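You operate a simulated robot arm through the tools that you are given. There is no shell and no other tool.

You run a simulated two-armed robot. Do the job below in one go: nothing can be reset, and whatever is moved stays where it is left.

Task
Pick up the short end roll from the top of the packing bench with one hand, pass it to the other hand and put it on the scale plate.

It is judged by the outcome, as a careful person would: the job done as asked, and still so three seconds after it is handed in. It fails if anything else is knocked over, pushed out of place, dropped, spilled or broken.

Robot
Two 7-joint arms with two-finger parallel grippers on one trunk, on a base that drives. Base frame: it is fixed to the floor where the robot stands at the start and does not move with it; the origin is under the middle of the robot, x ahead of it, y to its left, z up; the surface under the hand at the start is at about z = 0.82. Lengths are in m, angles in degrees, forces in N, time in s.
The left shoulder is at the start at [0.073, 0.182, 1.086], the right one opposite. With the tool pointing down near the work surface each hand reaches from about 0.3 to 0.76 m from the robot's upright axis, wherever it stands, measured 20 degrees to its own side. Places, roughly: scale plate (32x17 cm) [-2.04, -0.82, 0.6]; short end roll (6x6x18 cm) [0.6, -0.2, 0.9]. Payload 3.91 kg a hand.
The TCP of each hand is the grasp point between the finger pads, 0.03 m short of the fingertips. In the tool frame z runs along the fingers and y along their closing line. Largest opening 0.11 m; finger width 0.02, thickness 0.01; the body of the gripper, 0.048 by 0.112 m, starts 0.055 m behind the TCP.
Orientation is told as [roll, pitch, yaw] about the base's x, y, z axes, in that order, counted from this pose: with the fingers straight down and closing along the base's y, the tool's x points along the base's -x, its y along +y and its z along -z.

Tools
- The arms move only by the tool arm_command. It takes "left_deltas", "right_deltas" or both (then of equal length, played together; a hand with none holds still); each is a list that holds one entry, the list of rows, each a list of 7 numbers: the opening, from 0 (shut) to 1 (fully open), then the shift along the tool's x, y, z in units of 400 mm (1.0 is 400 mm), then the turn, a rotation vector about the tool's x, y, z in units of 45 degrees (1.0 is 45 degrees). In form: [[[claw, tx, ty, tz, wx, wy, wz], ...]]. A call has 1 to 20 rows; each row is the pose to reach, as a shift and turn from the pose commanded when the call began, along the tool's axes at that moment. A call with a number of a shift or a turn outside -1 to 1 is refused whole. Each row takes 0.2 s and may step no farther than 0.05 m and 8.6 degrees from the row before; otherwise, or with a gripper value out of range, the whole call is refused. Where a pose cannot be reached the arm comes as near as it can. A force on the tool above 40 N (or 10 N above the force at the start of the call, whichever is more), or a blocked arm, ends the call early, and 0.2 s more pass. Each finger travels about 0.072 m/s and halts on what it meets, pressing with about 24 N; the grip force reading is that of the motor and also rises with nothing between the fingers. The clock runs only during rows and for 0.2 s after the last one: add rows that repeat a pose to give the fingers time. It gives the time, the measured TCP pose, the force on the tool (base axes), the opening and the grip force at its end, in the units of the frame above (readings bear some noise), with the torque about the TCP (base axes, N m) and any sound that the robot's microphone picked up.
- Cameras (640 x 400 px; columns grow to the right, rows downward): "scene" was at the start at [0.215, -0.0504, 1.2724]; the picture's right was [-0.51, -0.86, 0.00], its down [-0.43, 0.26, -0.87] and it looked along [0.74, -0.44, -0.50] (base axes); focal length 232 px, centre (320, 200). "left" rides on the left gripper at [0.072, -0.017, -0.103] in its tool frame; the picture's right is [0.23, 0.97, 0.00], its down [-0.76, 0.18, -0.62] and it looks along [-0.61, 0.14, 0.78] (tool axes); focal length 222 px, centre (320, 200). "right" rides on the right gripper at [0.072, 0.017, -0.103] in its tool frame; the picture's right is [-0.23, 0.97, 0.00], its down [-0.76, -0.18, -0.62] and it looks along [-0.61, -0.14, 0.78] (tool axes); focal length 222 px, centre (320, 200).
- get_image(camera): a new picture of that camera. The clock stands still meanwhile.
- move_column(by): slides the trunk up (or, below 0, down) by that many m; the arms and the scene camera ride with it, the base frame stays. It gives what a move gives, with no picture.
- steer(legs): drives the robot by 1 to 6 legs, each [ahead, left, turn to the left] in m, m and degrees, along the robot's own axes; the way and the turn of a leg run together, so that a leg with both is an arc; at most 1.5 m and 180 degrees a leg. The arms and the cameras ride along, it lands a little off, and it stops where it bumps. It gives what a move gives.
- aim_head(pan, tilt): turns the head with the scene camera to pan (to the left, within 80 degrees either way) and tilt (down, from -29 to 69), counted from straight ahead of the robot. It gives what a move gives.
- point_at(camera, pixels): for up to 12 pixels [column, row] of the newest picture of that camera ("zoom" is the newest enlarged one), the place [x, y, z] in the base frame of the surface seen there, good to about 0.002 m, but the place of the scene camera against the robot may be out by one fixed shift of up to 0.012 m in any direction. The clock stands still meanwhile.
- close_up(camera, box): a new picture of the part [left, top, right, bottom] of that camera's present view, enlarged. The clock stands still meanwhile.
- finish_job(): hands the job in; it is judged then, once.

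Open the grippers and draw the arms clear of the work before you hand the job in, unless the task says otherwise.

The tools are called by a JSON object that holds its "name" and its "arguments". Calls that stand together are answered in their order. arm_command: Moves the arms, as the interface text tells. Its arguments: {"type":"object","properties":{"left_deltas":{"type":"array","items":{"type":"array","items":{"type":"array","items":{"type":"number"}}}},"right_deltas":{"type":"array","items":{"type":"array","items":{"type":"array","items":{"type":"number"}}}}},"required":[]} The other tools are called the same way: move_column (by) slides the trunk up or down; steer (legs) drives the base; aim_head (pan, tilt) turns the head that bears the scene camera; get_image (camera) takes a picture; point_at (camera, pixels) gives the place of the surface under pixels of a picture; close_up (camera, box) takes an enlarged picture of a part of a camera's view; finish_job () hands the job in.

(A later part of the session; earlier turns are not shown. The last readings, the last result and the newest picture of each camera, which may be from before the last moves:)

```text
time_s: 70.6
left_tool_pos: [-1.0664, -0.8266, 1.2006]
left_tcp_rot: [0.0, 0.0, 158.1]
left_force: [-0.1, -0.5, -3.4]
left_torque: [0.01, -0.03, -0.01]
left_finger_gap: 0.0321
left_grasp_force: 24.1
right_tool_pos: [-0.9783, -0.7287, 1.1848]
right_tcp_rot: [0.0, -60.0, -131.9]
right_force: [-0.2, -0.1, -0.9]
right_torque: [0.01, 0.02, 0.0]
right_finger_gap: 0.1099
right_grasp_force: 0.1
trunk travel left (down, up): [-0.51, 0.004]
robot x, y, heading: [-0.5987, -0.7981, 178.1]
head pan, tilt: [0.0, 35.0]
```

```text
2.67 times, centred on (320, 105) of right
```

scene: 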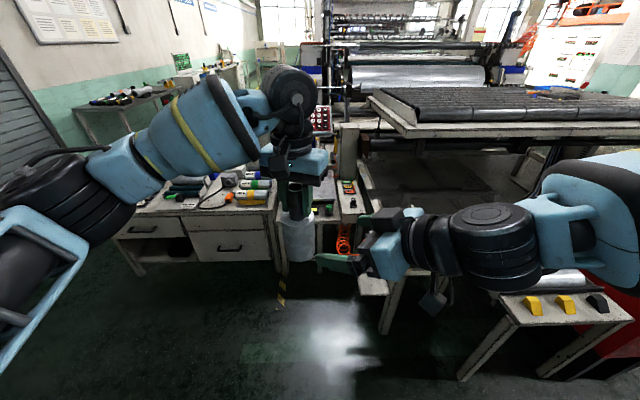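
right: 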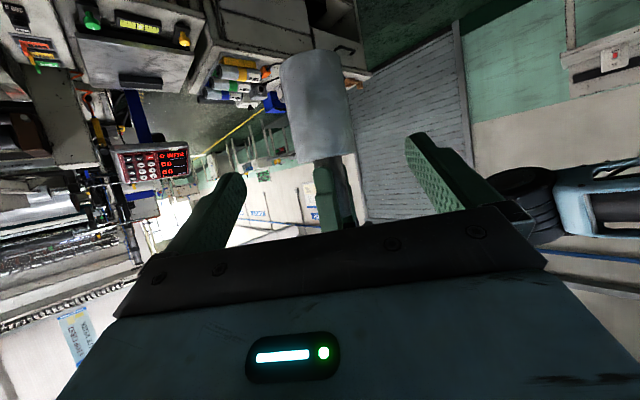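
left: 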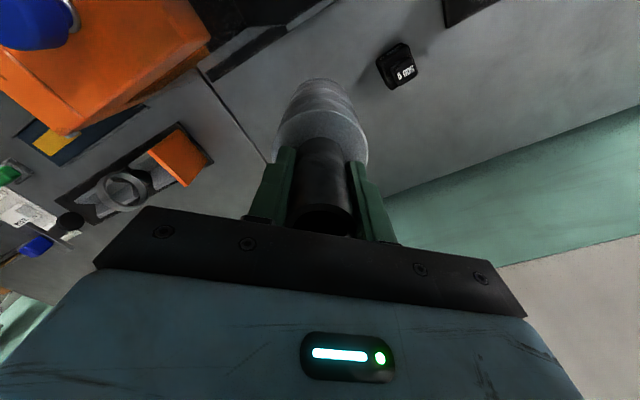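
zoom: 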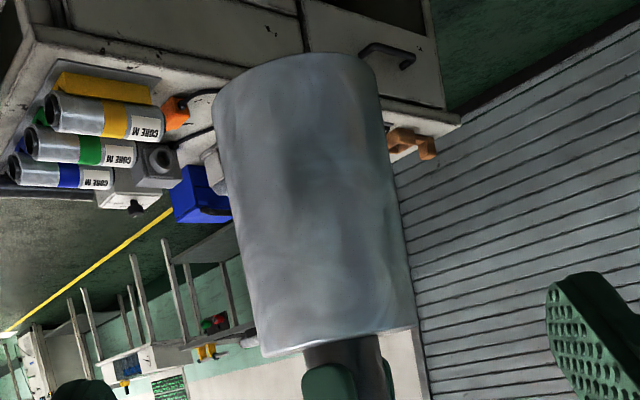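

Fitting the wrap points gives its axis at [-1.0655,-0.8215] as seen by the right hand, so I advance along the tool axis with a -4 mm lateral correction, first two-thirds of the way.

{"name": "arm_command", "arguments": {"right_deltas": [[[1, 0, -0.01, 0.065, 0, 0, 0], [1, 0, -0.01, 0.13, 0, 0, 0], [1, 0, -0.01, 0.195, 0, 0, 0], [1, 0, -0.01, 0.25, 0, 0, 0], [1, 0, -0.01, 0.25, 0, 0, 0]]]}}

{"name": "get_image", "arguments": {"camera": "right"}}

{"name": "close_up", "arguments": {"camera": "scene", "box": [220, 120, 460, 320]}}

```text
time_s: 71.8
left_tool_pos: [-1.0654, -0.8249, 1.2022]
left_tcp_rot: [0.0, 0.1, 158.1]
left_force: [0.4, -0.2, -4.1]
left_torque: [-0.02, 0.0, 0.02]
left_finger_gap: 0.0324
left_grasp_force: 23.9
right_tool_pos: [-1.0382, -0.7876, 1.1357]
right_tcp_rot: [-0.1, -60.0, -131.7]
right_force: [0.5, -0.1, -0.3]
right_torque: [-0.03, 0.0, 0.0]
right_finger_gap: 0.1099
right_grasp_force: 0.1
right hand out of reach, approached as far as the arm can: row 4, 5
trunk travel left (down, up): [-0.51, 0.004]
robot x, y, heading: [-0.5966, -0.7977, 177.7]
head pan, tilt: [0.0, 35.0]
```

```text
taken
```

right: 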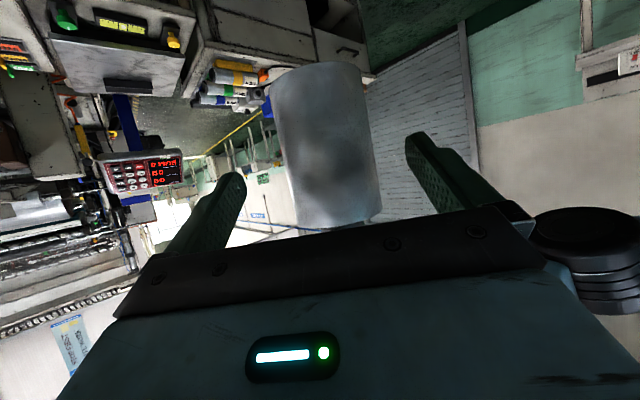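

```text
2.00 times, centred on (340, 220) of scene
```

zoom: 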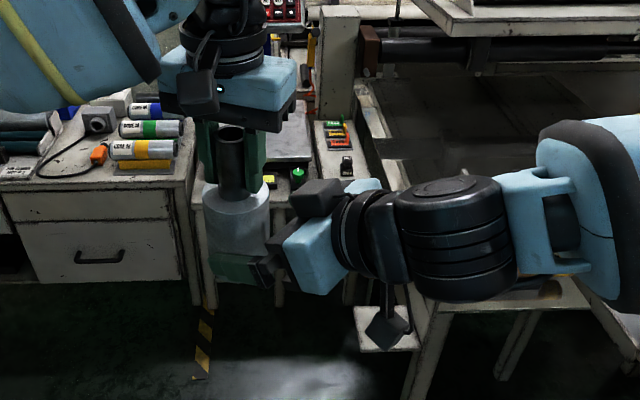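

The right arm ran to its limit 5 cm short at [-1.038,-0.788,1.136], with its fingers already straddling the wrap. I bring the roll to it instead: the left hand rises 2.4 cm, then moves 3.7 cm into the right gripper.

{"name": "arm_command", "arguments": {"left_deltas": [[[0, 0, 0, -0.03, 0, 0, 0], [0, 0, 0, -0.06, 0, 0, 0], [0, 0.007, -0.0223, -0.06, 0, 0, 0], [0, 0.0138, -0.0446, -0.06, 0, 0, 0], [0, 0.0207, -0.0669, -0.06, 0, 0, 0], [0, 0.0275, -0.0892, -0.06, 0, 0, 0], [0, 0.0275, -0.0892, -0.06, 0, 0, 0]]]}}

{"name": "get_image", "arguments": {"camera": "right"}}

{"name": "close_up", "arguments": {"camera": "scene", "box": [220, 120, 460, 320]}}

```text
time_s: 73.4
left_tool_pos: [-1.0459, -0.7977, 1.2238]
left_tcp_rot: [0.0, 0.0, 158.1]
left_force: [0.1, 0.6, -3.4]
left_torque: [0.02, -0.01, 0.03]
left_finger_gap: 0.0321
left_grasp_force: 24.0
right_tool_pos: [-1.0379, -0.7867, 1.1352]
right_tcp_rot: [0.0, -60.0, -131.9]
right_force: [0.5, 0.0, -0.2]
right_torque: [0.0, 0.0, 0.03]
right_finger_gap: 0.11
right_grasp_force: 0.0
trunk travel left (down, up): [-0.51, 0.004]
robot x, y, heading: [-0.5953, -0.7962, 177.9]
head pan, tilt: [0.0, 35.0]
```

```text
taken
```

right: 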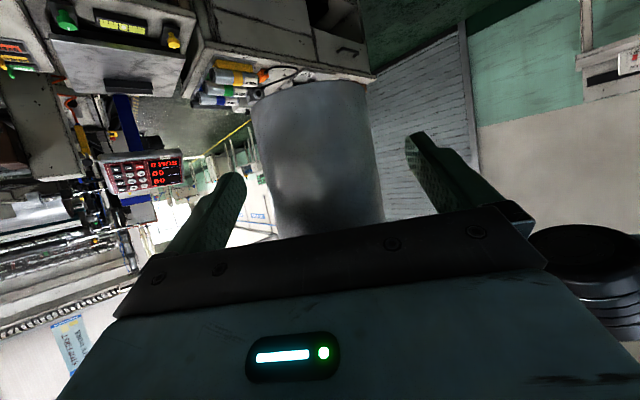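

```text
2.00 times, centred on (340, 220) of scene
```

zoom: 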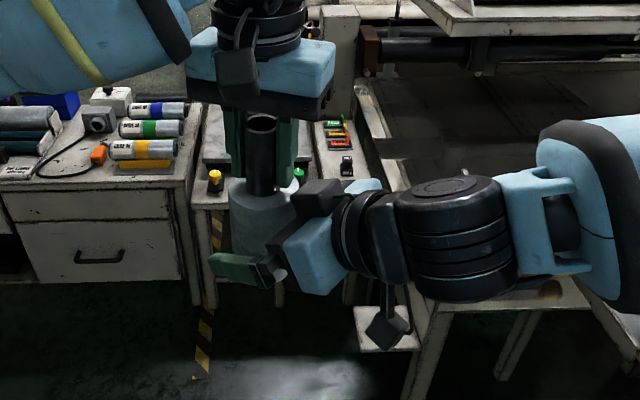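

The wrap now fills the gap between the right fingers ((318,150) in its picture). I measure its axis again before closing.

{"name": "point_at", "arguments": {"camera": "right", "pixels": [[265, 140], [280, 140], [300, 140], [320, 140], [340, 140], [360, 140], [375, 140], [318, 100], [318, 200], [318, 225]]}}

```text
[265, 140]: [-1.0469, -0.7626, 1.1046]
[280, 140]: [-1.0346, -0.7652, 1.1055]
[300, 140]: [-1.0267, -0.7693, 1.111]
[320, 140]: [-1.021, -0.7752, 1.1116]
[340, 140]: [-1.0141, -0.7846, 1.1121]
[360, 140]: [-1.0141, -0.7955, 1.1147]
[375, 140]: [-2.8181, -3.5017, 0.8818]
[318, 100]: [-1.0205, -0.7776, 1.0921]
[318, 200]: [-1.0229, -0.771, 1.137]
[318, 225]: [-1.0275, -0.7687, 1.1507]
```

The wrap axis is centred laterally and 7 mm ahead of the right TCP – good. I close the right fingers on the wrap while the left keeps holding.

{"name": "arm_command", "arguments": {"right_deltas": [[[0, 0, 0, 0, 0, 0, 0], [0, 0, 0, 0, 0, 0, 0], [0, 0, 0, 0, 0, 0, 0], [0, 0, 0, 0, 0, 0, 0], [0, 0, 0, 0, 0, 0, 0]]]}}

{"name": "get_image", "arguments": {"camera": "right"}}

```text
time_s: 74.6
left_tool_pos: [-1.0463, -0.7986, 1.2235]
left_tcp_rot: [0.0, 0.0, 158.1]
left_force: [-3.3, 5.0, -4.8]
left_torque: [0.15, 0.14, 0.12]
left_finger_gap: 0.032
left_grasp_force: 24.1
right_tool_pos: [-1.0382, -0.7886, 1.1359]
right_tcp_rot: [0.0, -60.0, -131.9]
right_force: [3.6, -5.1, 0.6]
right_torque: [0.24, 0.08, -0.09]
right_finger_gap: 0.0512
right_grasp_force: 23.8
trunk travel left (down, up): [-0.51, 0.004]
robot x, y, heading: [-0.5976, -0.7954, 178.3]
head pan, tilt: [0.0, 35.0]
```

```text
taken
```

right: 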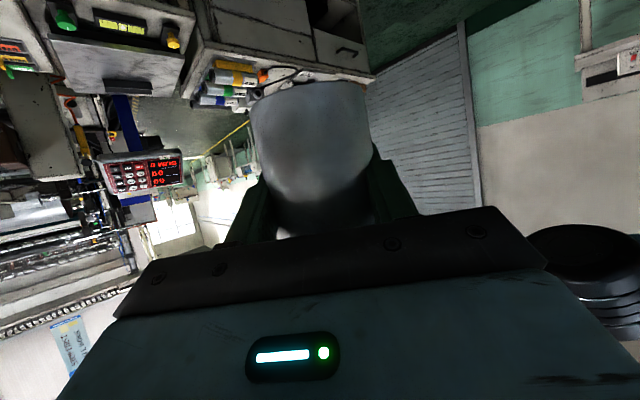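

The right hand grips the wrap (gap 0.051, 23.8 N) with a small opposing load between hands. I look at the grasp from the scene camera before letting go with the left.

{"name": "close_up", "arguments": {"camera": "scene", "box": [270, 150, 430, 280]}}

{"name": "close_up", "arguments": {"camera": "right", "box": [200, 60, 440, 260]}}

{"name": "get_image", "arguments": {"camera": "left"}}

```text
3.08 times, centred on (350, 215) of scene
```

zoom: 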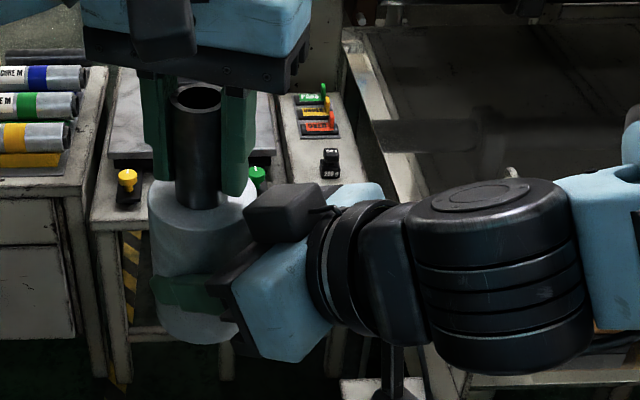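

```text
2.00 times, centred on (320, 160) of right
```

zoom: 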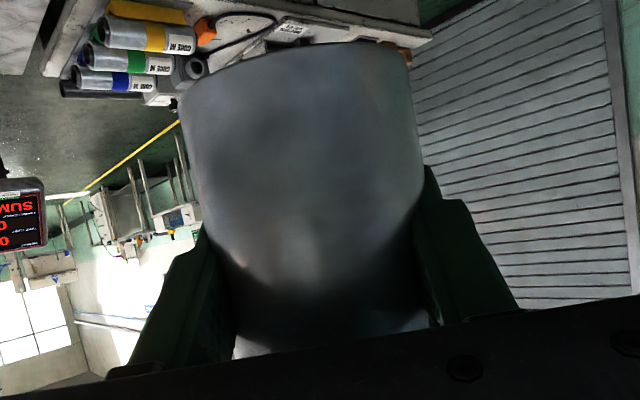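

```text
taken
```

left: 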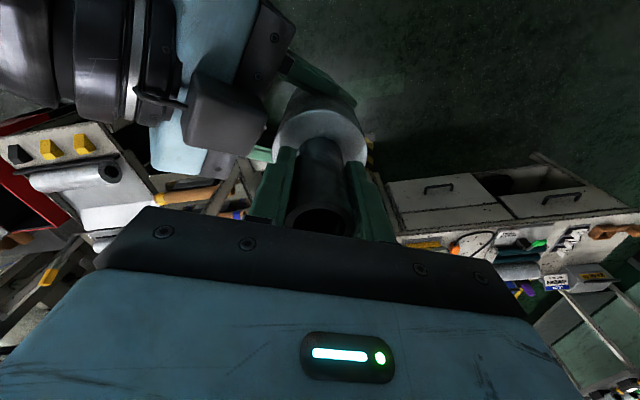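

The grasp looks right: fingers around the middle of the wrap. I check the clearance between the right hand's top box and the left finger before opening the left.

{"name": "get_image", "arguments": {"camera": "scene"}}

{"name": "point_at", "arguments": {"camera": "scene", "pixels": [[328, 218], [332, 222], [338, 211], [345, 215], [321, 200], [321, 208], [318, 190], [310, 185], [300, 190], [313, 215], [340, 225], [351, 212]]}}

{"name": "point_at", "arguments": {"camera": "left", "pixels": [[225, 110], [260, 115], [250, 140], [200, 85], [240, 145], [275, 185], [290, 160], [320, 130], [280, 130]]}}

```text
taken
```

scene: 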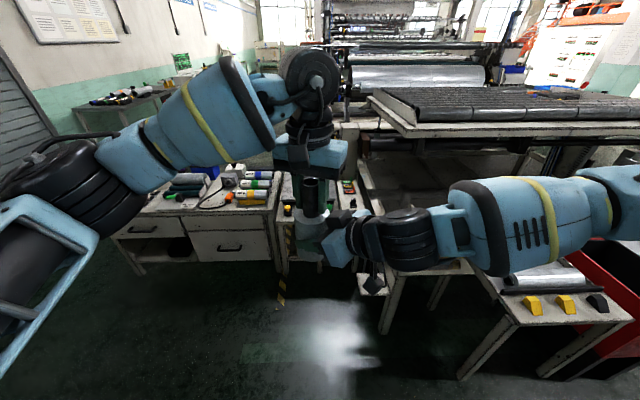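

```text
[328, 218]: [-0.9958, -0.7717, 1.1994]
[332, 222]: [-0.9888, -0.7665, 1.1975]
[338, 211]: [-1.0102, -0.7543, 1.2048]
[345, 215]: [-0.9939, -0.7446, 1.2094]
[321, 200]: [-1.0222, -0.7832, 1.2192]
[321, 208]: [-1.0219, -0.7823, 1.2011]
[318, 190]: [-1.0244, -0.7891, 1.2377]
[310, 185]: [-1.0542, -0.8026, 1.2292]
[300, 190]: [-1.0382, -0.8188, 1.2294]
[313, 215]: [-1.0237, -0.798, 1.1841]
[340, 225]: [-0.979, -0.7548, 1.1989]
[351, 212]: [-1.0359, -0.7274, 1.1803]
```

```text
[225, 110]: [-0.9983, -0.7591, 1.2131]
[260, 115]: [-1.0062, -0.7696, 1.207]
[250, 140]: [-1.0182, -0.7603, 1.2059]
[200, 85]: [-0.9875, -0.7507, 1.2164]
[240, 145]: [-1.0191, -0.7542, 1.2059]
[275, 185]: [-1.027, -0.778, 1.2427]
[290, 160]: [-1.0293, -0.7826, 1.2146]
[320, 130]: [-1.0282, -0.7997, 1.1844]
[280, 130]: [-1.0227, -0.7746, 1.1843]
```

The right hand's top box is 2 cm from the left finger, so I open the left only partly (to ~0.05 m gap, core is ~0.03) and hold still to see that the right hand keeps the roll.

{"name": "arm_command", "arguments": {"left_deltas": [[[0.36, 0, 0, 0, 0, 0, 0], [0.45, 0, 0, 0, 0, 0, 0], [0.45, 0, 0, 0, 0, 0, 0]]]}}

{"name": "get_image", "arguments": {"camera": "left"}}

{"name": "get_image", "arguments": {"camera": "right"}}

{"name": "close_up", "arguments": {"camera": "scene", "box": [270, 150, 430, 280]}}

```text
time_s: 75.4
left_tool_pos: [-1.0454, -0.7975, 1.2241]
left_tcp_rot: [-0.1, 0.0, 158.2]
left_force: [0.6, 0.3, 0.9]
left_torque: [-0.01, 0.02, 0.01]
left_finger_gap: 0.0496
left_grasp_force: 0.0
right_tool_pos: [-1.0386, -0.7871, 1.1349]
right_tcp_rot: [0.0, -60.0, -132.0]
right_force: [0.4, -0.9, -0.7]
right_torque: [0.06, -0.02, 0.0]
right_finger_gap: 0.0508
right_grasp_force: 24.3
trunk travel left (down, up): [-0.51, 0.004]
robot x, y, heading: [-0.6, -0.7955, 178.1]
head pan, tilt: [0.0, 35.0]
```

```text
taken
```

left: 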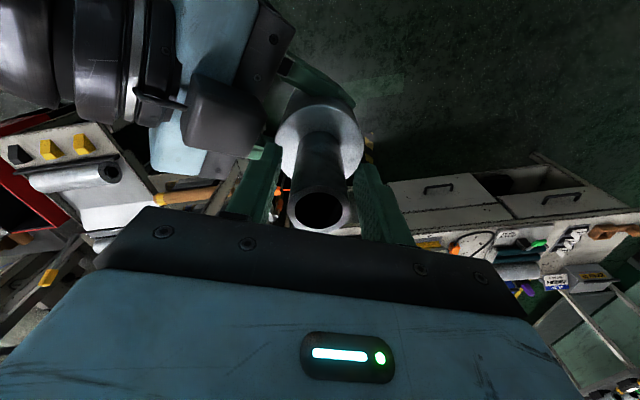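

```text
taken
```

right: 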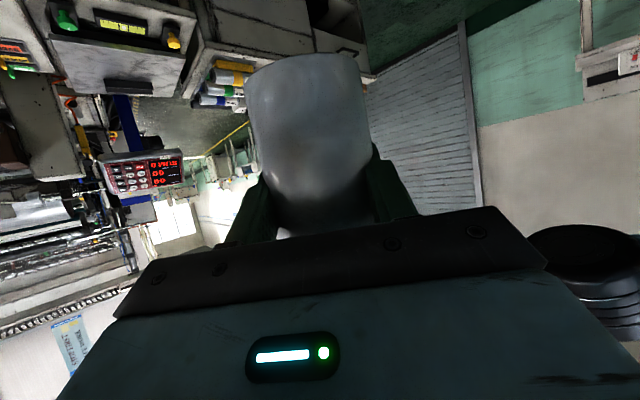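

```text
3.08 times, centred on (350, 215) of scene
```

zoom: 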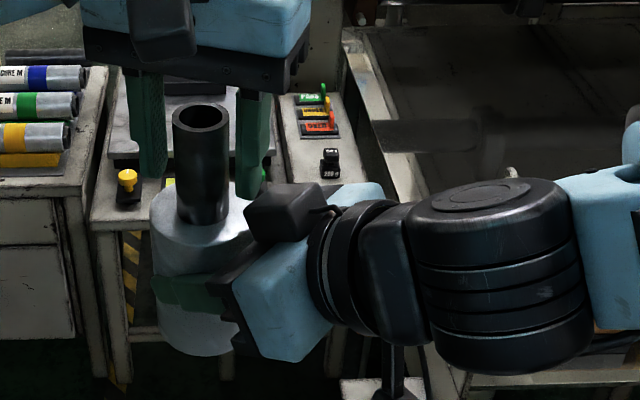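

After opening the left, the roll has sunk about 1 cm in the right grip and the right hand barely reads its weight, so the grip is not trustworthy. I close the left on the core again at once.

{"name": "arm_command", "arguments": {"left_deltas": [[[0, 0, 0, 0, 0, 0, 0], [0, 0, 0, 0, 0, 0, 0], [0, 0, 0, 0, 0, 0, 0]]]}}

{"name": "get_image", "arguments": {"camera": "left"}}

{"name": "get_image", "arguments": {"camera": "right"}}

{"name": "close_up", "arguments": {"camera": "scene", "box": [270, 150, 430, 280]}}

```text
time_s: 76.2
left_tool_pos: [-1.0463, -0.7968, 1.2232]
left_tcp_rot: [0.0, -0.1, 158.2]
left_force: [-0.6, -0.4, -0.3]
left_torque: [0.5, -0.12, 0.14]
left_finger_gap: 0.0322
left_grasp_force: 23.8
right_tool_pos: [-1.0376, -0.7869, 1.135]
right_tcp_rot: [0.0, -60.0, -131.9]
right_force: [-0.2, 0.1, -0.2]
right_torque: [-0.47, 0.01, -0.14]
right_finger_gap: 0.0511
right_grasp_force: 23.6
trunk travel left (down, up): [-0.51, 0.004]
robot x, y, heading: [-0.5997, -0.7954, 178.3]
head pan, tilt: [0.0, 35.0]
```

```text
taken
```

left: 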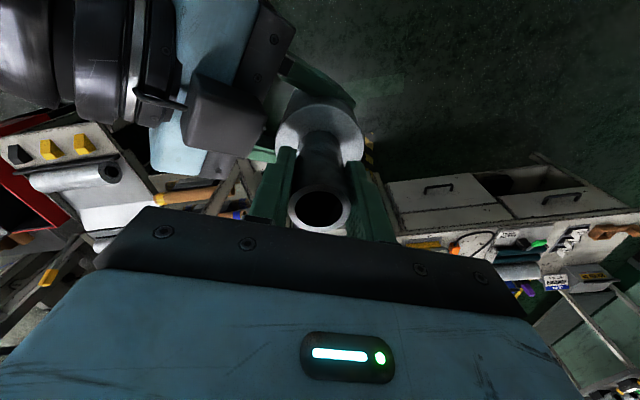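

```text
taken
```

right: 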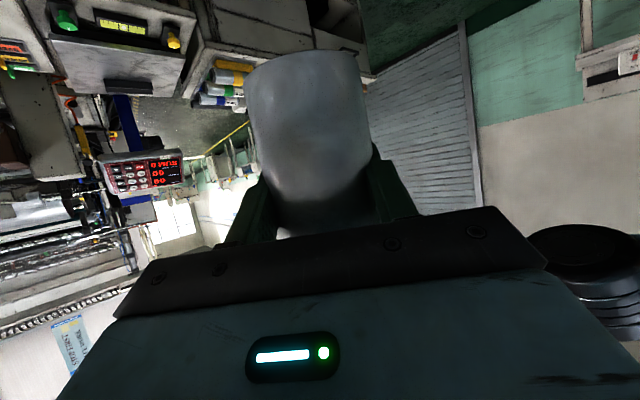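

```text
3.08 times, centred on (350, 215) of scene
```

zoom: 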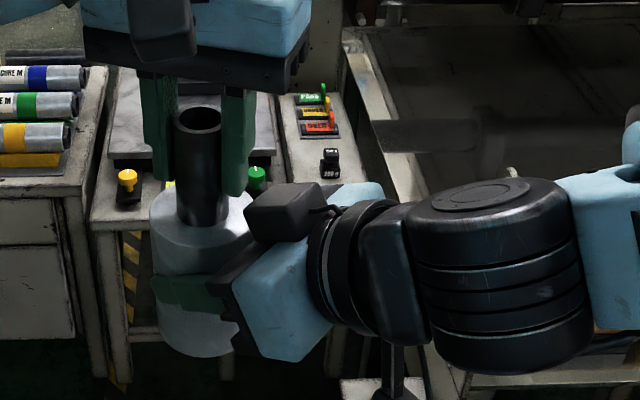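

Both hands hold again and nothing moves now, but the readings no longer show the roll's 4 N anywhere, so I must understand what carries it. I measure the rim and wrap to get its actual pose.

{"name": "close_up", "arguments": {"camera": "left", "box": [220, 70, 420, 240]}}

{"name": "point_at", "arguments": {"camera": "left", "pixels": [[320, 187], [320, 230], [293, 208], [347, 208], [300, 192], [340, 192], [285, 130], [355, 130], [320, 108], [305, 145], [345, 145]]}}

{"name": "point_at", "arguments": {"camera": "right", "pixels": [[255, 80], [280, 80], [305, 80], [330, 80], [355, 80], [275, 130], [305, 130], [335, 130], [360, 130], [305, 180], [335, 180], [305, 58]]}}

```text
2.35 times, centred on (320, 155) of left
```

zoom: 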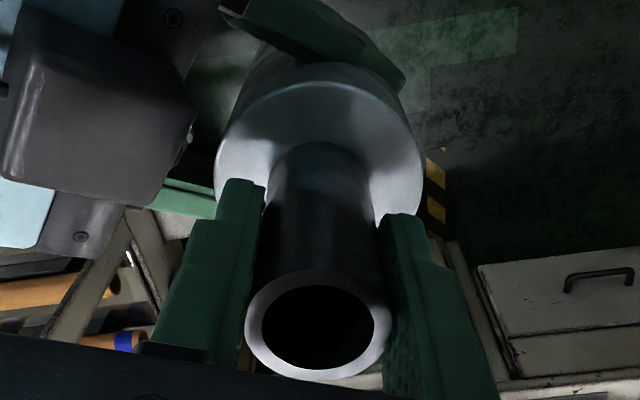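

```text
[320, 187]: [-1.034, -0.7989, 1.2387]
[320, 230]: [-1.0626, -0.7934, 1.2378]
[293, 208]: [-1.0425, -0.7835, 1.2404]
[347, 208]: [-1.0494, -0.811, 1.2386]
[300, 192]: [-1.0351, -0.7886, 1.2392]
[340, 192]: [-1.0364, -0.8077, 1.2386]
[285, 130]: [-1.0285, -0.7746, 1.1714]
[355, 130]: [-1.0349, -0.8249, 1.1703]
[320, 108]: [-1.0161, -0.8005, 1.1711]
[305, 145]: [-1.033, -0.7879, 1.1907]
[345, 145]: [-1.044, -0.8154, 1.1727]
```

```text
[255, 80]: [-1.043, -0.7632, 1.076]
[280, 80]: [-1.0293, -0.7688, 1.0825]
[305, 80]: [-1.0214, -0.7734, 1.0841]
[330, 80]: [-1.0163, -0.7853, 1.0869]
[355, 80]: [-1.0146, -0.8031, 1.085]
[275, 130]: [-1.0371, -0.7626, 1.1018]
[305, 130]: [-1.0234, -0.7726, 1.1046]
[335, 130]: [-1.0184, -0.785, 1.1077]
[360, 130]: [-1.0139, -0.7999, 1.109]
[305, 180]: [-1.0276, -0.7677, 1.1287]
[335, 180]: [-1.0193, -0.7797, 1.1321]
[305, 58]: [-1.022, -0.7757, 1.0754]
```

The roll is still upright but slid down 1.7 cm through the right fingers (rim now z=1.239, wrap top 1.171). I take another reading to see how the load is shared.

{"name": "arm_command", "arguments": {"left_deltas": [[[0, 0, 0, 0, 0, 0, 0], [0, 0, 0, 0, 0, 0, 0]]]}}

{"name": "arm_command", "arguments": {"right_deltas": [[[0, 0, 0, 0, 0, 0, 0], [0, 0, 0, 0, 0, 0, 0]]]}}

```text
time_s: 76.8
left_tool_pos: [-1.0465, -0.7982, 1.2236]
left_tcp_rot: [0.0, 0.1, 158.2]
left_force: [-0.3, 0.6, 0.5]
left_torque: [0.45, 0.03, 0.15]
left_finger_gap: 0.0322
left_grasp_force: 23.7
right_tool_pos: [-1.0397, -0.7875, 1.1353]
right_tcp_rot: [-0.1, -59.9, -131.8]
right_force: [-1.7, -0.1, 0.0]
right_torque: [-0.51, -0.07, -0.17]
right_finger_gap: 0.0507
right_grasp_force: 24.2
trunk travel left (down, up): [-0.51, 0.004]
robot x, y, heading: [-0.5979, -0.7966, 177.9]
head pan, tilt: [0.0, 35.0]
```

```text
time_s: 77.4
left_tool_pos: [-1.0457, -0.797, 1.2237]
left_tcp_rot: [0.0, 0.1, 158.1]
left_force: [1.5, 0.9, 0.4]
left_torque: [0.52, 0.02, 0.16]
left_finger_gap: 0.0322
left_grasp_force: 23.1
right_tool_pos: [-1.039, -0.7873, 1.135]
right_tcp_rot: [0.0, -60.0, -131.9]
right_force: [0.0, -0.5, 0.6]
right_torque: [-0.44, -0.17, -0.14]
right_finger_gap: 0.0511
right_grasp_force: 23.8
trunk travel left (down, up): [-0.51, 0.004]
robot x, y, heading: [-0.5964, -0.7955, 177.9]
head pan, tilt: [0.0, 35.0]
```

The load reading stays near zero on both hands, so I test directly: open the left slightly again for a moment, with the core still between its fingers, and see whether the rim height (now 1.239) changes.

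{"name": "arm_command", "arguments": {"left_deltas": [[[0.42, 0, 0, 0, 0, 0, 0]]]}}

{"name": "get_image", "arguments": {"camera": "left"}}

{"name": "point_at", "arguments": {"camera": "left", "pixels": [[320, 187], [320, 230], [293, 208], [347, 208], [300, 192], [340, 192], [285, 130], [320, 108]]}}

```text
time_s: 77.8
left_tool_pos: [-1.0462, -0.7974, 1.2224]
left_tcp_rot: [0.1, 0.0, 158.1]
left_force: [0.3, -0.4, -1.0]
left_torque: [0.02, 0.02, -0.01]
left_finger_gap: 0.0463
left_grasp_force: 0.0
right_tool_pos: [-1.039, -0.7861, 1.1352]
right_tcp_rot: [-0.1, -59.9, -131.8]
right_force: [-0.9, 0.0, -1.6]
right_torque: [0.04, -0.14, 0.02]
right_finger_gap: 0.051
right_grasp_force: 24.4
trunk travel left (down, up): [-0.51, 0.004]
robot x, y, heading: [-0.5995, -0.797, 178.1]
head pan, tilt: [0.0, 35.0]
```

```text
taken
```

left: 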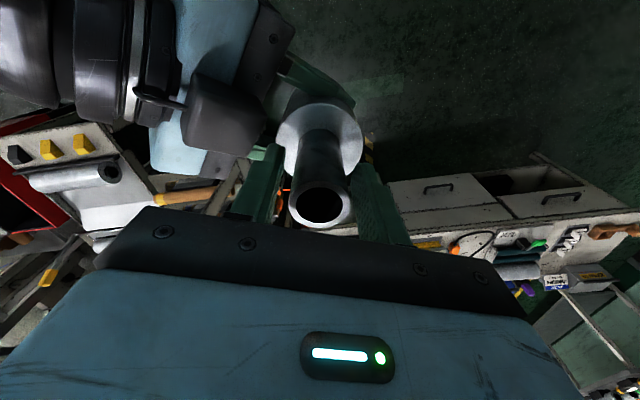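

```text
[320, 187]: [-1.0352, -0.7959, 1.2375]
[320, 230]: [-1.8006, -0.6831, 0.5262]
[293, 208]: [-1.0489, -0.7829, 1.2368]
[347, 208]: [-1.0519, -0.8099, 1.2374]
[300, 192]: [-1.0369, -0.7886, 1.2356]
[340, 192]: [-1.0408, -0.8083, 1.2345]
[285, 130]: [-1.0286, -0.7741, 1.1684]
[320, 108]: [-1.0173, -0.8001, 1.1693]
```

The rim sank only about 2 mm this time (≈1.2365). I hold for another 0.4 s to see whether it keeps creeping.

{"name": "arm_command", "arguments": {"left_deltas": [[[0.42, 0, 0, 0, 0, 0, 0]]]}}

{"name": "get_image", "arguments": {"camera": "left"}}

{"name": "point_at", "arguments": {"camera": "left", "pixels": [[320, 187], [320, 226], [293, 208], [347, 208], [300, 192], [340, 192], [285, 130], [320, 108]]}}

```text
time_s: 78.2
left_tool_pos: [-1.0465, -0.7987, 1.2229]
left_tcp_rot: [-0.1, 0.0, 158.1]
left_force: [-0.2, -0.3, -1.1]
left_torque: [0.0, -0.03, 0.01]
left_finger_gap: 0.0461
left_grasp_force: 0.1
right_tool_pos: [-1.0379, -0.788, 1.1358]
right_tcp_rot: [0.0, -60.0, -132.0]
right_force: [0.2, 0.1, -0.8]
right_torque: [0.05, -0.03, -0.01]
right_finger_gap: 0.0512
right_grasp_force: 23.9
trunk travel left (down, up): [-0.51, 0.004]
robot x, y, heading: [-0.5964, -0.7967, 178.1]
head pan, tilt: [0.0, 35.0]
```

```text
taken
```

left: 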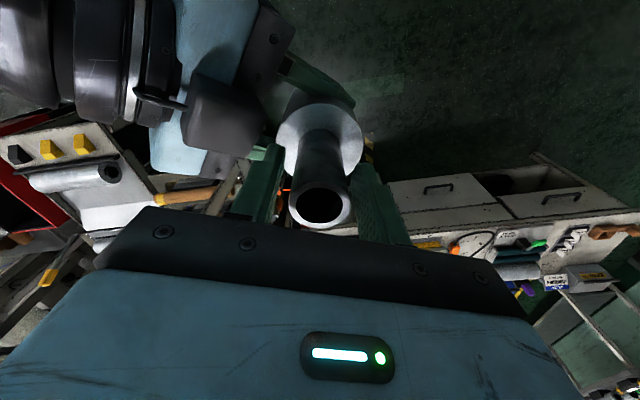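

```text
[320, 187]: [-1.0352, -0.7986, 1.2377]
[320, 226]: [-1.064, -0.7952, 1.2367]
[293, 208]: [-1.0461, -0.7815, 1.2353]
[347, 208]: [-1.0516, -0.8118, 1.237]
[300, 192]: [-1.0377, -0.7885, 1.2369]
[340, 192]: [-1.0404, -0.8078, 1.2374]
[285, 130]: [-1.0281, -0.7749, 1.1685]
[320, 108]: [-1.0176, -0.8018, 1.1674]
```

The rim held at ≈1.237 over the last 0.4 s, so the roll is now stable in the right hand. I look at it from the scene camera to see what touches it.

{"name": "close_up", "arguments": {"camera": "scene", "box": [270, 170, 390, 280]}}

{"name": "close_up", "arguments": {"camera": "right", "box": [200, 40, 440, 250]}}

```text
3.64 times, centred on (330, 225) of scene
```

zoom: 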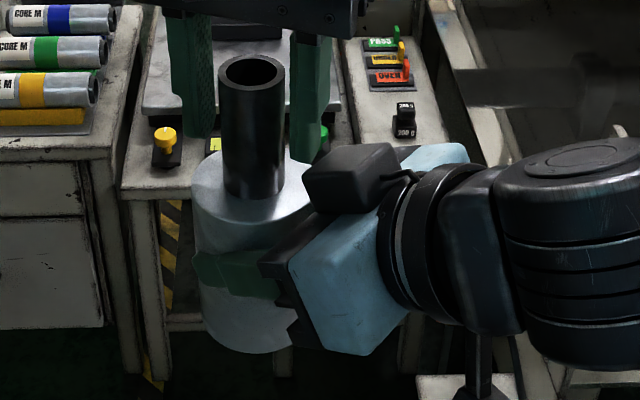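

```text
1.90 times, centred on (320, 145) of right
```

zoom: 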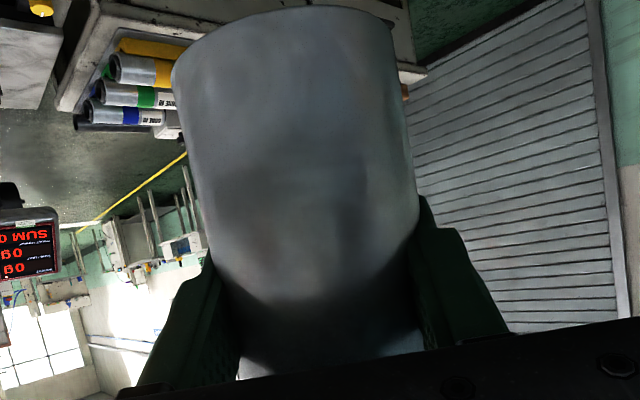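

The grip is now balanced and steady, with the near finger firmly on the wrap at (240,275) in the zoom. I raise the left hand straight up in small steps to slide its open fingers off the core.

{"name": "arm_command", "arguments": {"left_deltas": [[[0.44, 0, 0, -0.03, 0, 0, 0], [0.44, 0, 0, -0.06, 0, 0, 0], [0.44, 0, 0, -0.09, 0, 0, 0], [0.44, 0, 0, -0.12, 0, 0, 0]]]}}

{"name": "get_image", "arguments": {"camera": "left"}}

{"name": "get_image", "arguments": {"camera": "right"}}

```text
time_s: 79.2
left_tool_pos: [-1.0454, -0.7994, 1.2728]
left_tcp_rot: [0.0, -0.1, 157.9]
left_force: [0.2, -0.1, -0.2]
left_torque: [0.0, 0.01, -0.04]
left_finger_gap: 0.0485
left_grasp_force: 0.1
right_tool_pos: [-1.0393, -0.7875, 1.1359]
right_tcp_rot: [0.0, -59.9, -131.7]
right_force: [0.6, 0.4, 0.2]
right_torque: [0.03, -0.04, 0.02]
right_finger_gap: 0.0514
right_grasp_force: 23.9
trunk travel left (down, up): [-0.51, 0.004]
robot x, y, heading: [-0.5951, -0.7953, 178.2]
head pan, tilt: [0.0, 35.0]
```

```text
taken
```

left: 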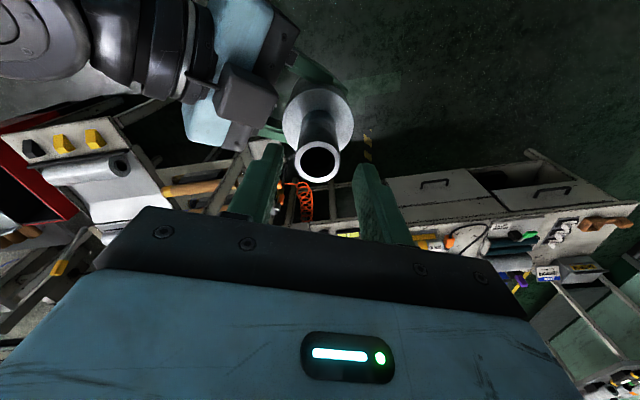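

```text
taken
```

right: 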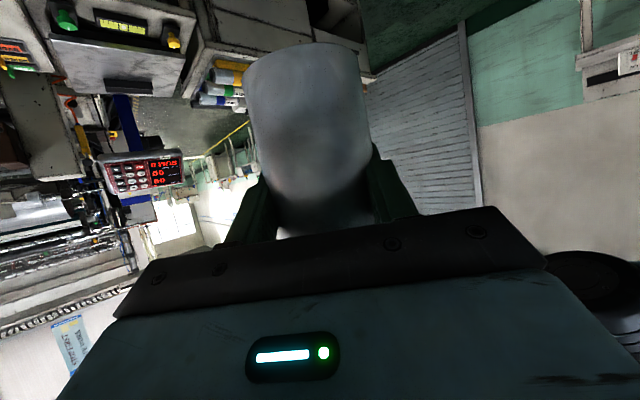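

In the right picture the roll's lower edge moved from row ~50 to ~42, hinting at slow creep. I measure the rim height again.

{"name": "point_at", "arguments": {"camera": "left", "pixels": [[318, 143], [318, 178], [299, 160], [337, 160], [305, 148], [332, 148], [295, 110], [345, 115]]}}

{"name": "point_at", "arguments": {"camera": "right", "pixels": [[305, 48], [305, 60], [305, 90], [305, 180], [255, 70], [355, 70], [305, 220]]}}

```text
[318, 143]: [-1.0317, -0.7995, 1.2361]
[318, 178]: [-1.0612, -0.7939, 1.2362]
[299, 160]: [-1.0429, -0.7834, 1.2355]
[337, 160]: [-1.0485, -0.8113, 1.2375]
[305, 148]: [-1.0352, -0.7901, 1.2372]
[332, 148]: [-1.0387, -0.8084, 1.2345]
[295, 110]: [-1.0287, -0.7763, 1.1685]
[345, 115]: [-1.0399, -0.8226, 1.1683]
```

```text
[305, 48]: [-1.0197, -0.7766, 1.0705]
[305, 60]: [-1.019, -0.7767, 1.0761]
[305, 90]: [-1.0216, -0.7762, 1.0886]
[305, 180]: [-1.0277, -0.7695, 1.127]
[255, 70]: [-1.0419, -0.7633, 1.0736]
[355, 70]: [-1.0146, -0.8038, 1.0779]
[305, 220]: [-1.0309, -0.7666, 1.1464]
```

The rim is steady at ≈1.236 (creep under 1 mm/s). I raise the left hand 3 cm more to clear the core fully and then draw it away to the robot's left.

{"name": "arm_command", "arguments": {"left_deltas": [[[0.44, 0, 0, -0.04, 0, 0, 0], [0.44, 0, 0, -0.075, 0, 0, 0], [0.44, 0.064, 0.075, -0.075, 0, 0, 0], [0.44, 0.128, 0.15, -0.075, 0, 0, 0], [0.44, 0.192, 0.226, -0.075, 0, 0, 0], [0.44, 0.256, 0.301, -0.075, 0, 0, 0]]]}}

{"name": "get_image", "arguments": {"camera": "scene"}}

{"name": "get_image", "arguments": {"camera": "right"}}

```text
time_s: 80.6
left_tool_pos: [-0.9933, -0.9511, 1.3033]
left_tcp_rot: [-0.2, 0.1, 158.1]
left_force: [-0.3, -0.5, -0.1]
left_torque: [0.0, 0.01, 0.03]
left_finger_gap: 0.0484
left_grasp_force: 0.0
right_tool_pos: [-1.0382, -0.7889, 1.1347]
right_tcp_rot: [-0.2, -60.0, -131.7]
right_force: [-0.5, 0.6, 0.2]
right_torque: [0.07, -0.04, -0.01]
right_finger_gap: 0.0513
right_grasp_force: 23.7
trunk travel left (down, up): [-0.51, 0.004]
robot x, y, heading: [-0.5986, -0.799, 177.8]
head pan, tilt: [0.0, 35.0]
```

```text
taken
```

scene: 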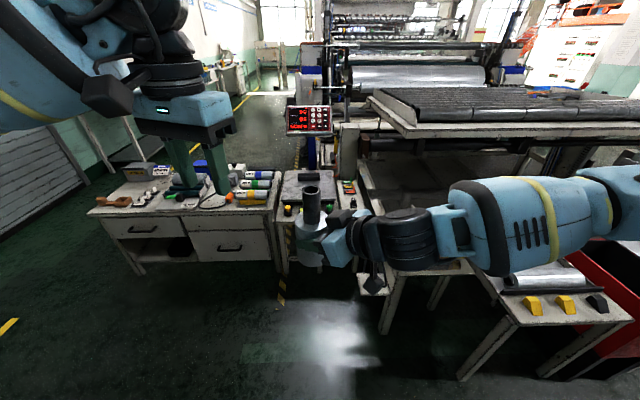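

```text
taken
```

right: 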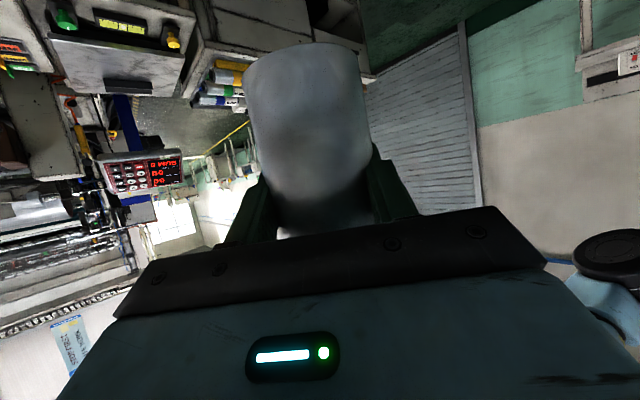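

The right hand alone now carries the roll steadily. Its arm is stretched out sideways, so I swing the hand 45° (keeping the roll upright) to point forward and place it ahead of the right shoulder.

{"name": "arm_command", "arguments": {"right_deltas": [[[0, 0.0206, -0.078, -0.0356, 0.1443, 0, 0.0833], [0, 0.0411, -0.156, -0.0713, 0.2887, 0, 0.1667], [0, 0.0617, -0.234, -0.1069, 0.433, 0, 0.25], [0, 0.0823, -0.312, -0.1425, 0.5773, 0, 0.3333], [0, 0.1028, -0.39, -0.1782, 0.7217, 0, 0.4167], [0, 0.1234, -0.468, -0.2138, 0.866, 0, 0.5], [0, 0.1234, -0.468, -0.2138, 0.866, 0, 0.5]]]}}

{"name": "get_image", "arguments": {"camera": "right"}}

{"name": "aim_head", "arguments": {"pan": -25, "tilt": 35}}

{"name": "get_image", "arguments": {"camera": "scene"}}

```text
time_s: 82.2
left_tool_pos: [-0.9944, -0.9469, 1.3028]
left_tcp_rot: [0.0, -0.1, 158.2]
left_force: [0.1, 0.1, -0.2]
left_torque: [0.0, -0.03, 0.0]
left_finger_gap: 0.0485
left_grasp_force: 0.1
right_tool_pos: [-1.1141, -0.5914, 1.1341]
right_tcp_rot: [-0.1, -60.0, -176.9]
right_force: [0.2, -0.7, 0.4]
right_torque: [0.03, -0.04, -0.01]
right_finger_gap: 0.0515
right_grasp_force: 24.8
trunk travel left (down, up): [-0.51, 0.004]
robot x, y, heading: [-0.5984, -0.7959, 178.2]
head pan, tilt: [0.0, 35.0]
```

```text
taken
```

right: 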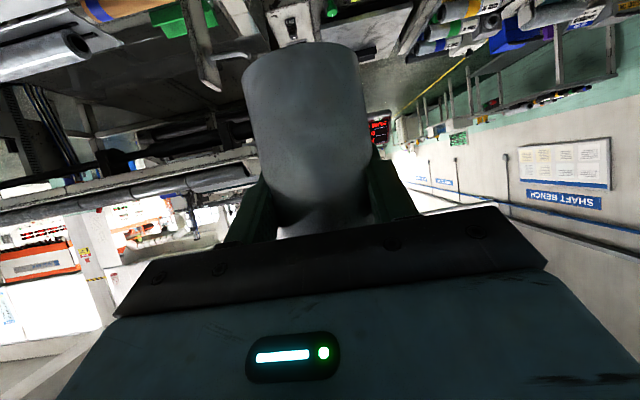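

```text
time_s: 83.1
left_tool_pos: [-0.9949, -0.9479, 1.3032]
left_tcp_rot: [0.0, -0.1, 158.1]
left_force: [-0.4, 0.4, -0.2]
left_torque: [-0.01, -0.01, 0.02]
left_finger_gap: 0.0484
left_grasp_force: 0.0
right_tool_pos: [-1.1149, -0.5916, 1.1339]
right_tcp_rot: [0.0, -60.0, -176.9]
right_force: [-0.7, 0.4, -0.6]
right_torque: [-0.02, -0.05, 0.01]
right_finger_gap: 0.0515
right_grasp_force: 23.9
trunk travel left (down, up): [-0.51, 0.004]
robot x, y, heading: [-0.5995, -0.7978, 178.0]
head pan, tilt: [-25.0, 35.0]
```

```text
taken
```

scene: 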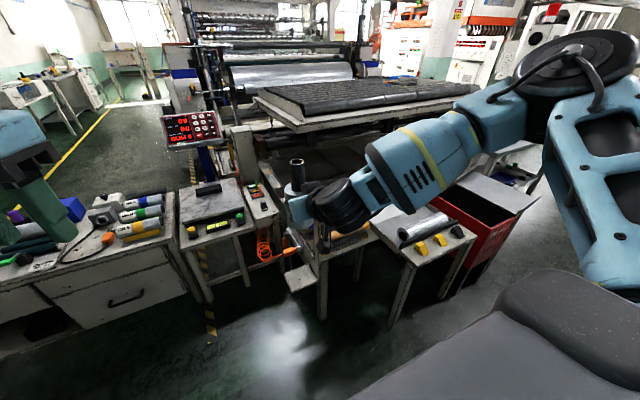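

The arm now has its elbow up and the hand points forward at the scale side; the roll's core shows at (297,172). I measure the surroundings of the scale (control panel, neighbours) for the approach.

{"name": "point_at", "arguments": {"camera": "scene", "pixels": [[190, 128], [165, 125], [215, 130], [240, 140], [200, 185], [206, 192], [216, 205], [240, 218], [192, 232], [262, 200], [297, 162], [575, 75]]}}

{"name": "close_up", "arguments": {"camera": "scene", "box": [150, 130, 350, 255]}}

```text
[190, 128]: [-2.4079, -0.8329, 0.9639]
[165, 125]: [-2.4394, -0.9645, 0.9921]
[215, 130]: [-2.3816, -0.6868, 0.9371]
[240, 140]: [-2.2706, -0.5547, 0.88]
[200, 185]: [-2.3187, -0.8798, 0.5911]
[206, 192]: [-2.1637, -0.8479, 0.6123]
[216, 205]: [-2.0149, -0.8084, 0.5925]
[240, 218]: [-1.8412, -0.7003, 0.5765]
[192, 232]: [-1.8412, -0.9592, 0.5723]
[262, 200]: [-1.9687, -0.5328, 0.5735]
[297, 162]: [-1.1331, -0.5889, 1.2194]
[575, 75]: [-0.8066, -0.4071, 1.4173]
```

```text
3.20 times, centred on (250, 192) of scene
```

zoom: 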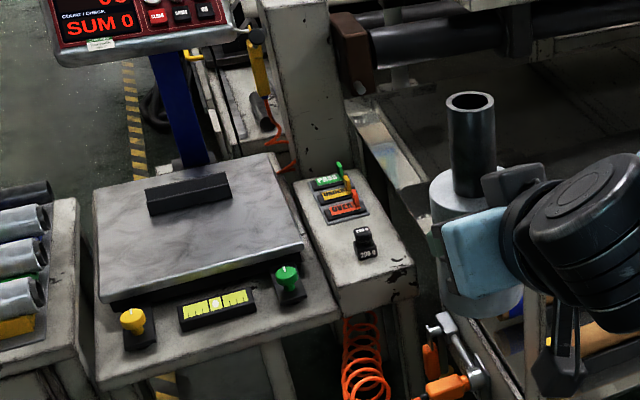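

The plate's open front area centres at about [-2.03,-0.82], panel behind at x≈-2.4. I drive left 0.24 m and forward in two legs to about (-1.1,-1.03), keeping everything high, and then check the roll.

{"name": "steer", "arguments": {"legs": [[0, 0.24, 2], [0.5, 0, 0]]}}

{"name": "get_image", "arguments": {"camera": "right"}}

{"name": "aim_head", "arguments": {"pan": -10, "tilt": 40}}

{"name": "get_image", "arguments": {"camera": "scene"}}

```text
time_s: 88.3
left_tool_pos: [-1.49, -1.1927, 1.3042]
left_tcp_rot: [0.0, 0.0, 159.5]
left_force: [-0.2, 0.0, -0.1]
left_torque: [0.0, -0.01, -0.02]
left_finger_gap: 0.0485
left_grasp_force: 0.0
right_tool_pos: [-1.6162, -0.8399, 1.1343]
right_tcp_rot: [0.0, -60.0, -175.5]
right_force: [0.4, 0.8, -0.8]
right_torque: [0.04, 0.0, 0.0]
right_finger_gap: 0.051
right_grasp_force: 24.2
trunk travel left (down, up): [-0.51, 0.004]
robot x, y, heading: [-1.0946, -1.0319, 179.6]
head pan, tilt: [-25.0, 35.0]
```

```text
taken
```

right: 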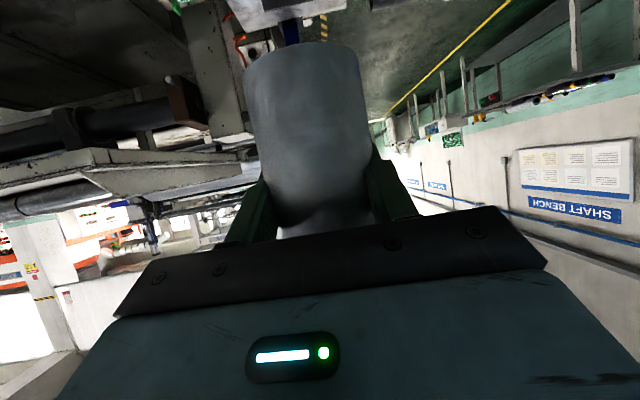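

```text
time_s: 89.1
left_tool_pos: [-1.4905, -1.1924, 1.3039]
left_tcp_rot: [0.1, 0.0, 159.5]
left_force: [-0.9, 0.2, 0.0]
left_torque: [0.0, -0.01, -0.01]
left_finger_gap: 0.0483
left_grasp_force: 0.1
right_tool_pos: [-1.6183, -0.8395, 1.1352]
right_tcp_rot: [0.0, -59.9, -175.5]
right_force: [-0.3, 0.1, 1.0]
right_torque: [-0.05, -0.06, -0.01]
right_finger_gap: 0.0509
right_grasp_force: 24.2
trunk travel left (down, up): [-0.51, 0.004]
robot x, y, heading: [-1.0976, -1.0326, 179.4]
head pan, tilt: [-10.0, 40.0]
```

```text
taken
```

scene: 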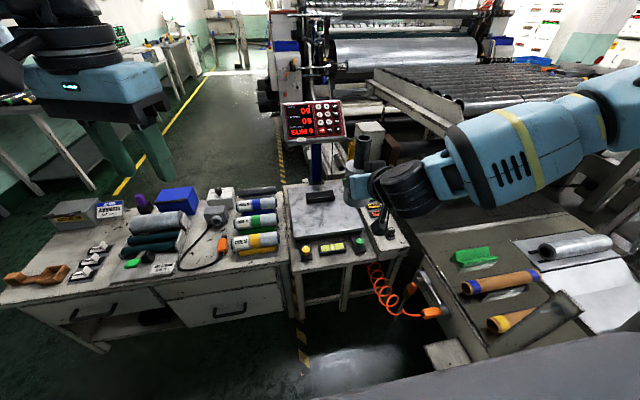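

The roll sits unchanged in the right hand. I check the stand's nearest corner (step at about (440,352)) before moving the last 0.3 m forward.

{"name": "point_at", "arguments": {"camera": "scene", "pixels": [[430, 345], [440, 352], [425, 275], [465, 300], [345, 215], [300, 250], [362, 245], [290, 185], [362, 225], [320, 197], [290, 200], [385, 250]]}}

{"name": "close_up", "arguments": {"camera": "scene", "box": [270, 120, 470, 260]}}

```text
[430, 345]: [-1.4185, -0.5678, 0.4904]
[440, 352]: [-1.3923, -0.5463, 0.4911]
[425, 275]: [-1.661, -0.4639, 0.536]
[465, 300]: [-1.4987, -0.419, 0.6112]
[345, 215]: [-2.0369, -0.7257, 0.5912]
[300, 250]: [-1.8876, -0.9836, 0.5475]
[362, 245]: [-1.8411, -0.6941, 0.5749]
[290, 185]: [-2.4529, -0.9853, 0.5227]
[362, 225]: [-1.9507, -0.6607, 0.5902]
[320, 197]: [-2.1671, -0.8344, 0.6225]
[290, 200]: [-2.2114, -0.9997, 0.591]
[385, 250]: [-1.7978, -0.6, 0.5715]
```

```text
2.86 times, centred on (370, 190) of scene
```

zoom: 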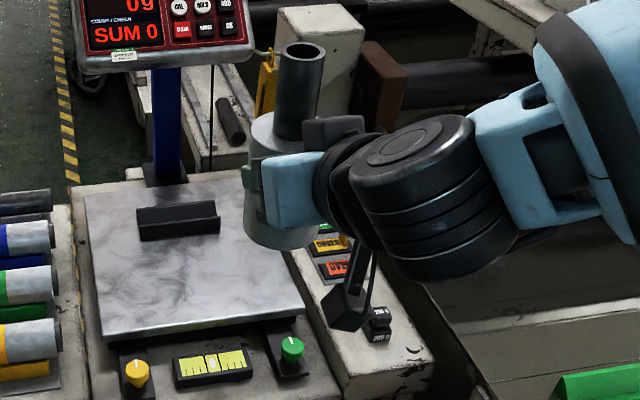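

The step's nearest corner is at [-1.42,-0.568], about 0.45 m to the robot's side. I drive forward 0.30 m.

{"name": "steer", "arguments": {"legs": [[0.3, 0, 0]]}}

{"name": "get_image", "arguments": {"camera": "scene"}}

{"name": "get_image", "arguments": {"camera": "right"}}

```text
time_s: 91.1
left_tool_pos: [-1.7827, -1.1892, 1.3034]
left_tcp_rot: [0.0, -0.1, 159.5]
left_force: [-0.9, -1.4, 0.2]
left_torque: [-0.02, 0.01, -0.01]
left_finger_gap: 0.0486
left_grasp_force: 0.0
right_tool_pos: [-1.9105, -0.8365, 1.1337]
right_tcp_rot: [-0.1, -60.0, -175.6]
right_force: [-1.4, 0.4, -0.3]
right_torque: [-0.03, -0.06, 0.01]
right_finger_gap: 0.0513
right_grasp_force: 23.6
trunk travel left (down, up): [-0.51, 0.004]
robot x, y, heading: [-1.3886, -1.0318, 179.4]
head pan, tilt: [-10.0, 40.0]
```

```text
taken
```

scene: 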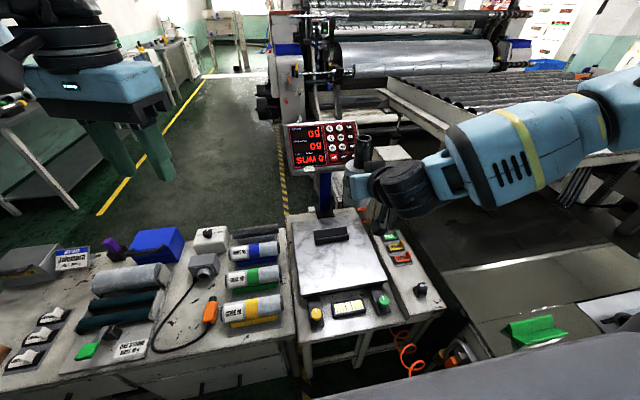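

```text
taken
```

right: 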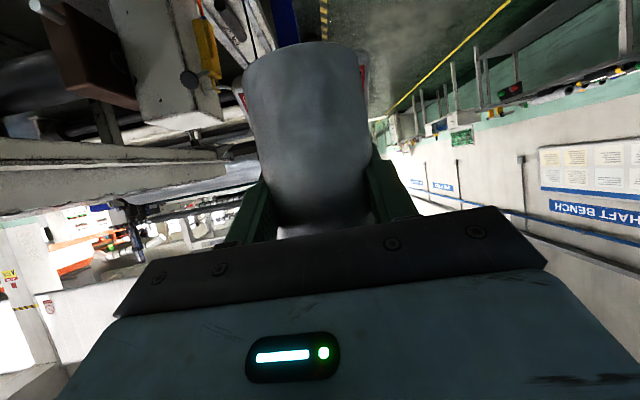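

The right hand is now just short of the plate (TCP [-1.911,-0.837,1.134]). Before lowering the trunk I check where the left arm and elbow are relative to the drawer bench.

{"name": "aim_head", "arguments": {"pan": 55, "tilt": 35}}

{"name": "get_image", "arguments": {"camera": "scene"}}

{"name": "aim_head", "arguments": {"pan": -55, "tilt": 40}}

{"name": "get_image", "arguments": {"camera": "scene"}}

```text
time_s: 92.5
left_tool_pos: [-1.7846, -1.1903, 1.3047]
left_tcp_rot: [-0.1, 0.0, 159.4]
left_force: [-0.2, 0.2, -1.0]
left_torque: [-0.01, 0.01, -0.01]
left_finger_gap: 0.0486
left_grasp_force: 0.0
right_tool_pos: [-1.9114, -0.8364, 1.1349]
right_tcp_rot: [0.0, -60.0, -175.6]
right_force: [1.1, -0.1, -0.2]
right_torque: [0.04, -0.07, 0.03]
right_finger_gap: 0.0513
right_grasp_force: 24.0
trunk travel left (down, up): [-0.51, 0.004]
robot x, y, heading: [-1.3928, -1.0331, 179.3]
head pan, tilt: [55.0, 35.0]
```

```text
taken
```

scene: 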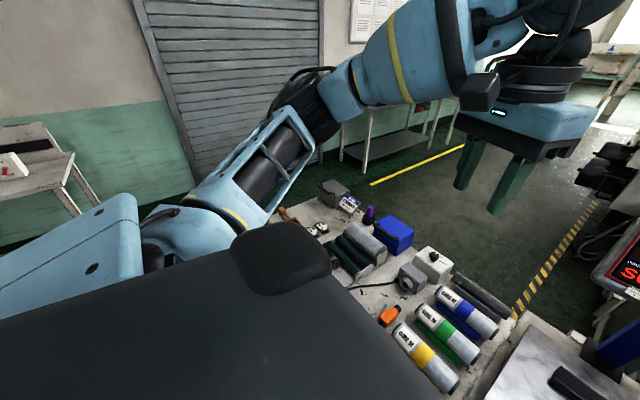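

```text
time_s: 94.3
left_tool_pos: [-1.784, -1.19, 1.3037]
left_tcp_rot: [-0.1, 0.0, 159.4]
left_force: [-1.0, 0.4, 0.5]
left_torque: [0.03, 0.0, -0.02]
left_finger_gap: 0.0482
left_grasp_force: 0.0
right_tool_pos: [-1.9112, -0.8368, 1.135]
right_tcp_rot: [-0.1, -60.0, -175.7]
right_force: [0.0, 0.2, 0.6]
right_torque: [0.02, -0.03, -0.04]
right_finger_gap: 0.051
right_grasp_force: 24.1
trunk travel left (down, up): [-0.51, 0.004]
robot x, y, heading: [-1.3896, -1.0287, 179.3]
head pan, tilt: [-55.0, 40.0]
```

```text
taken
```

scene: 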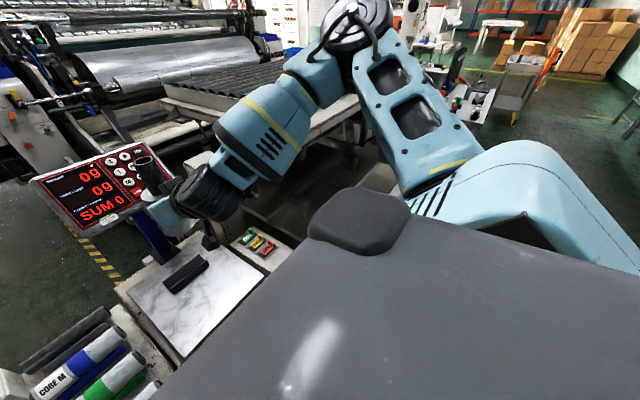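

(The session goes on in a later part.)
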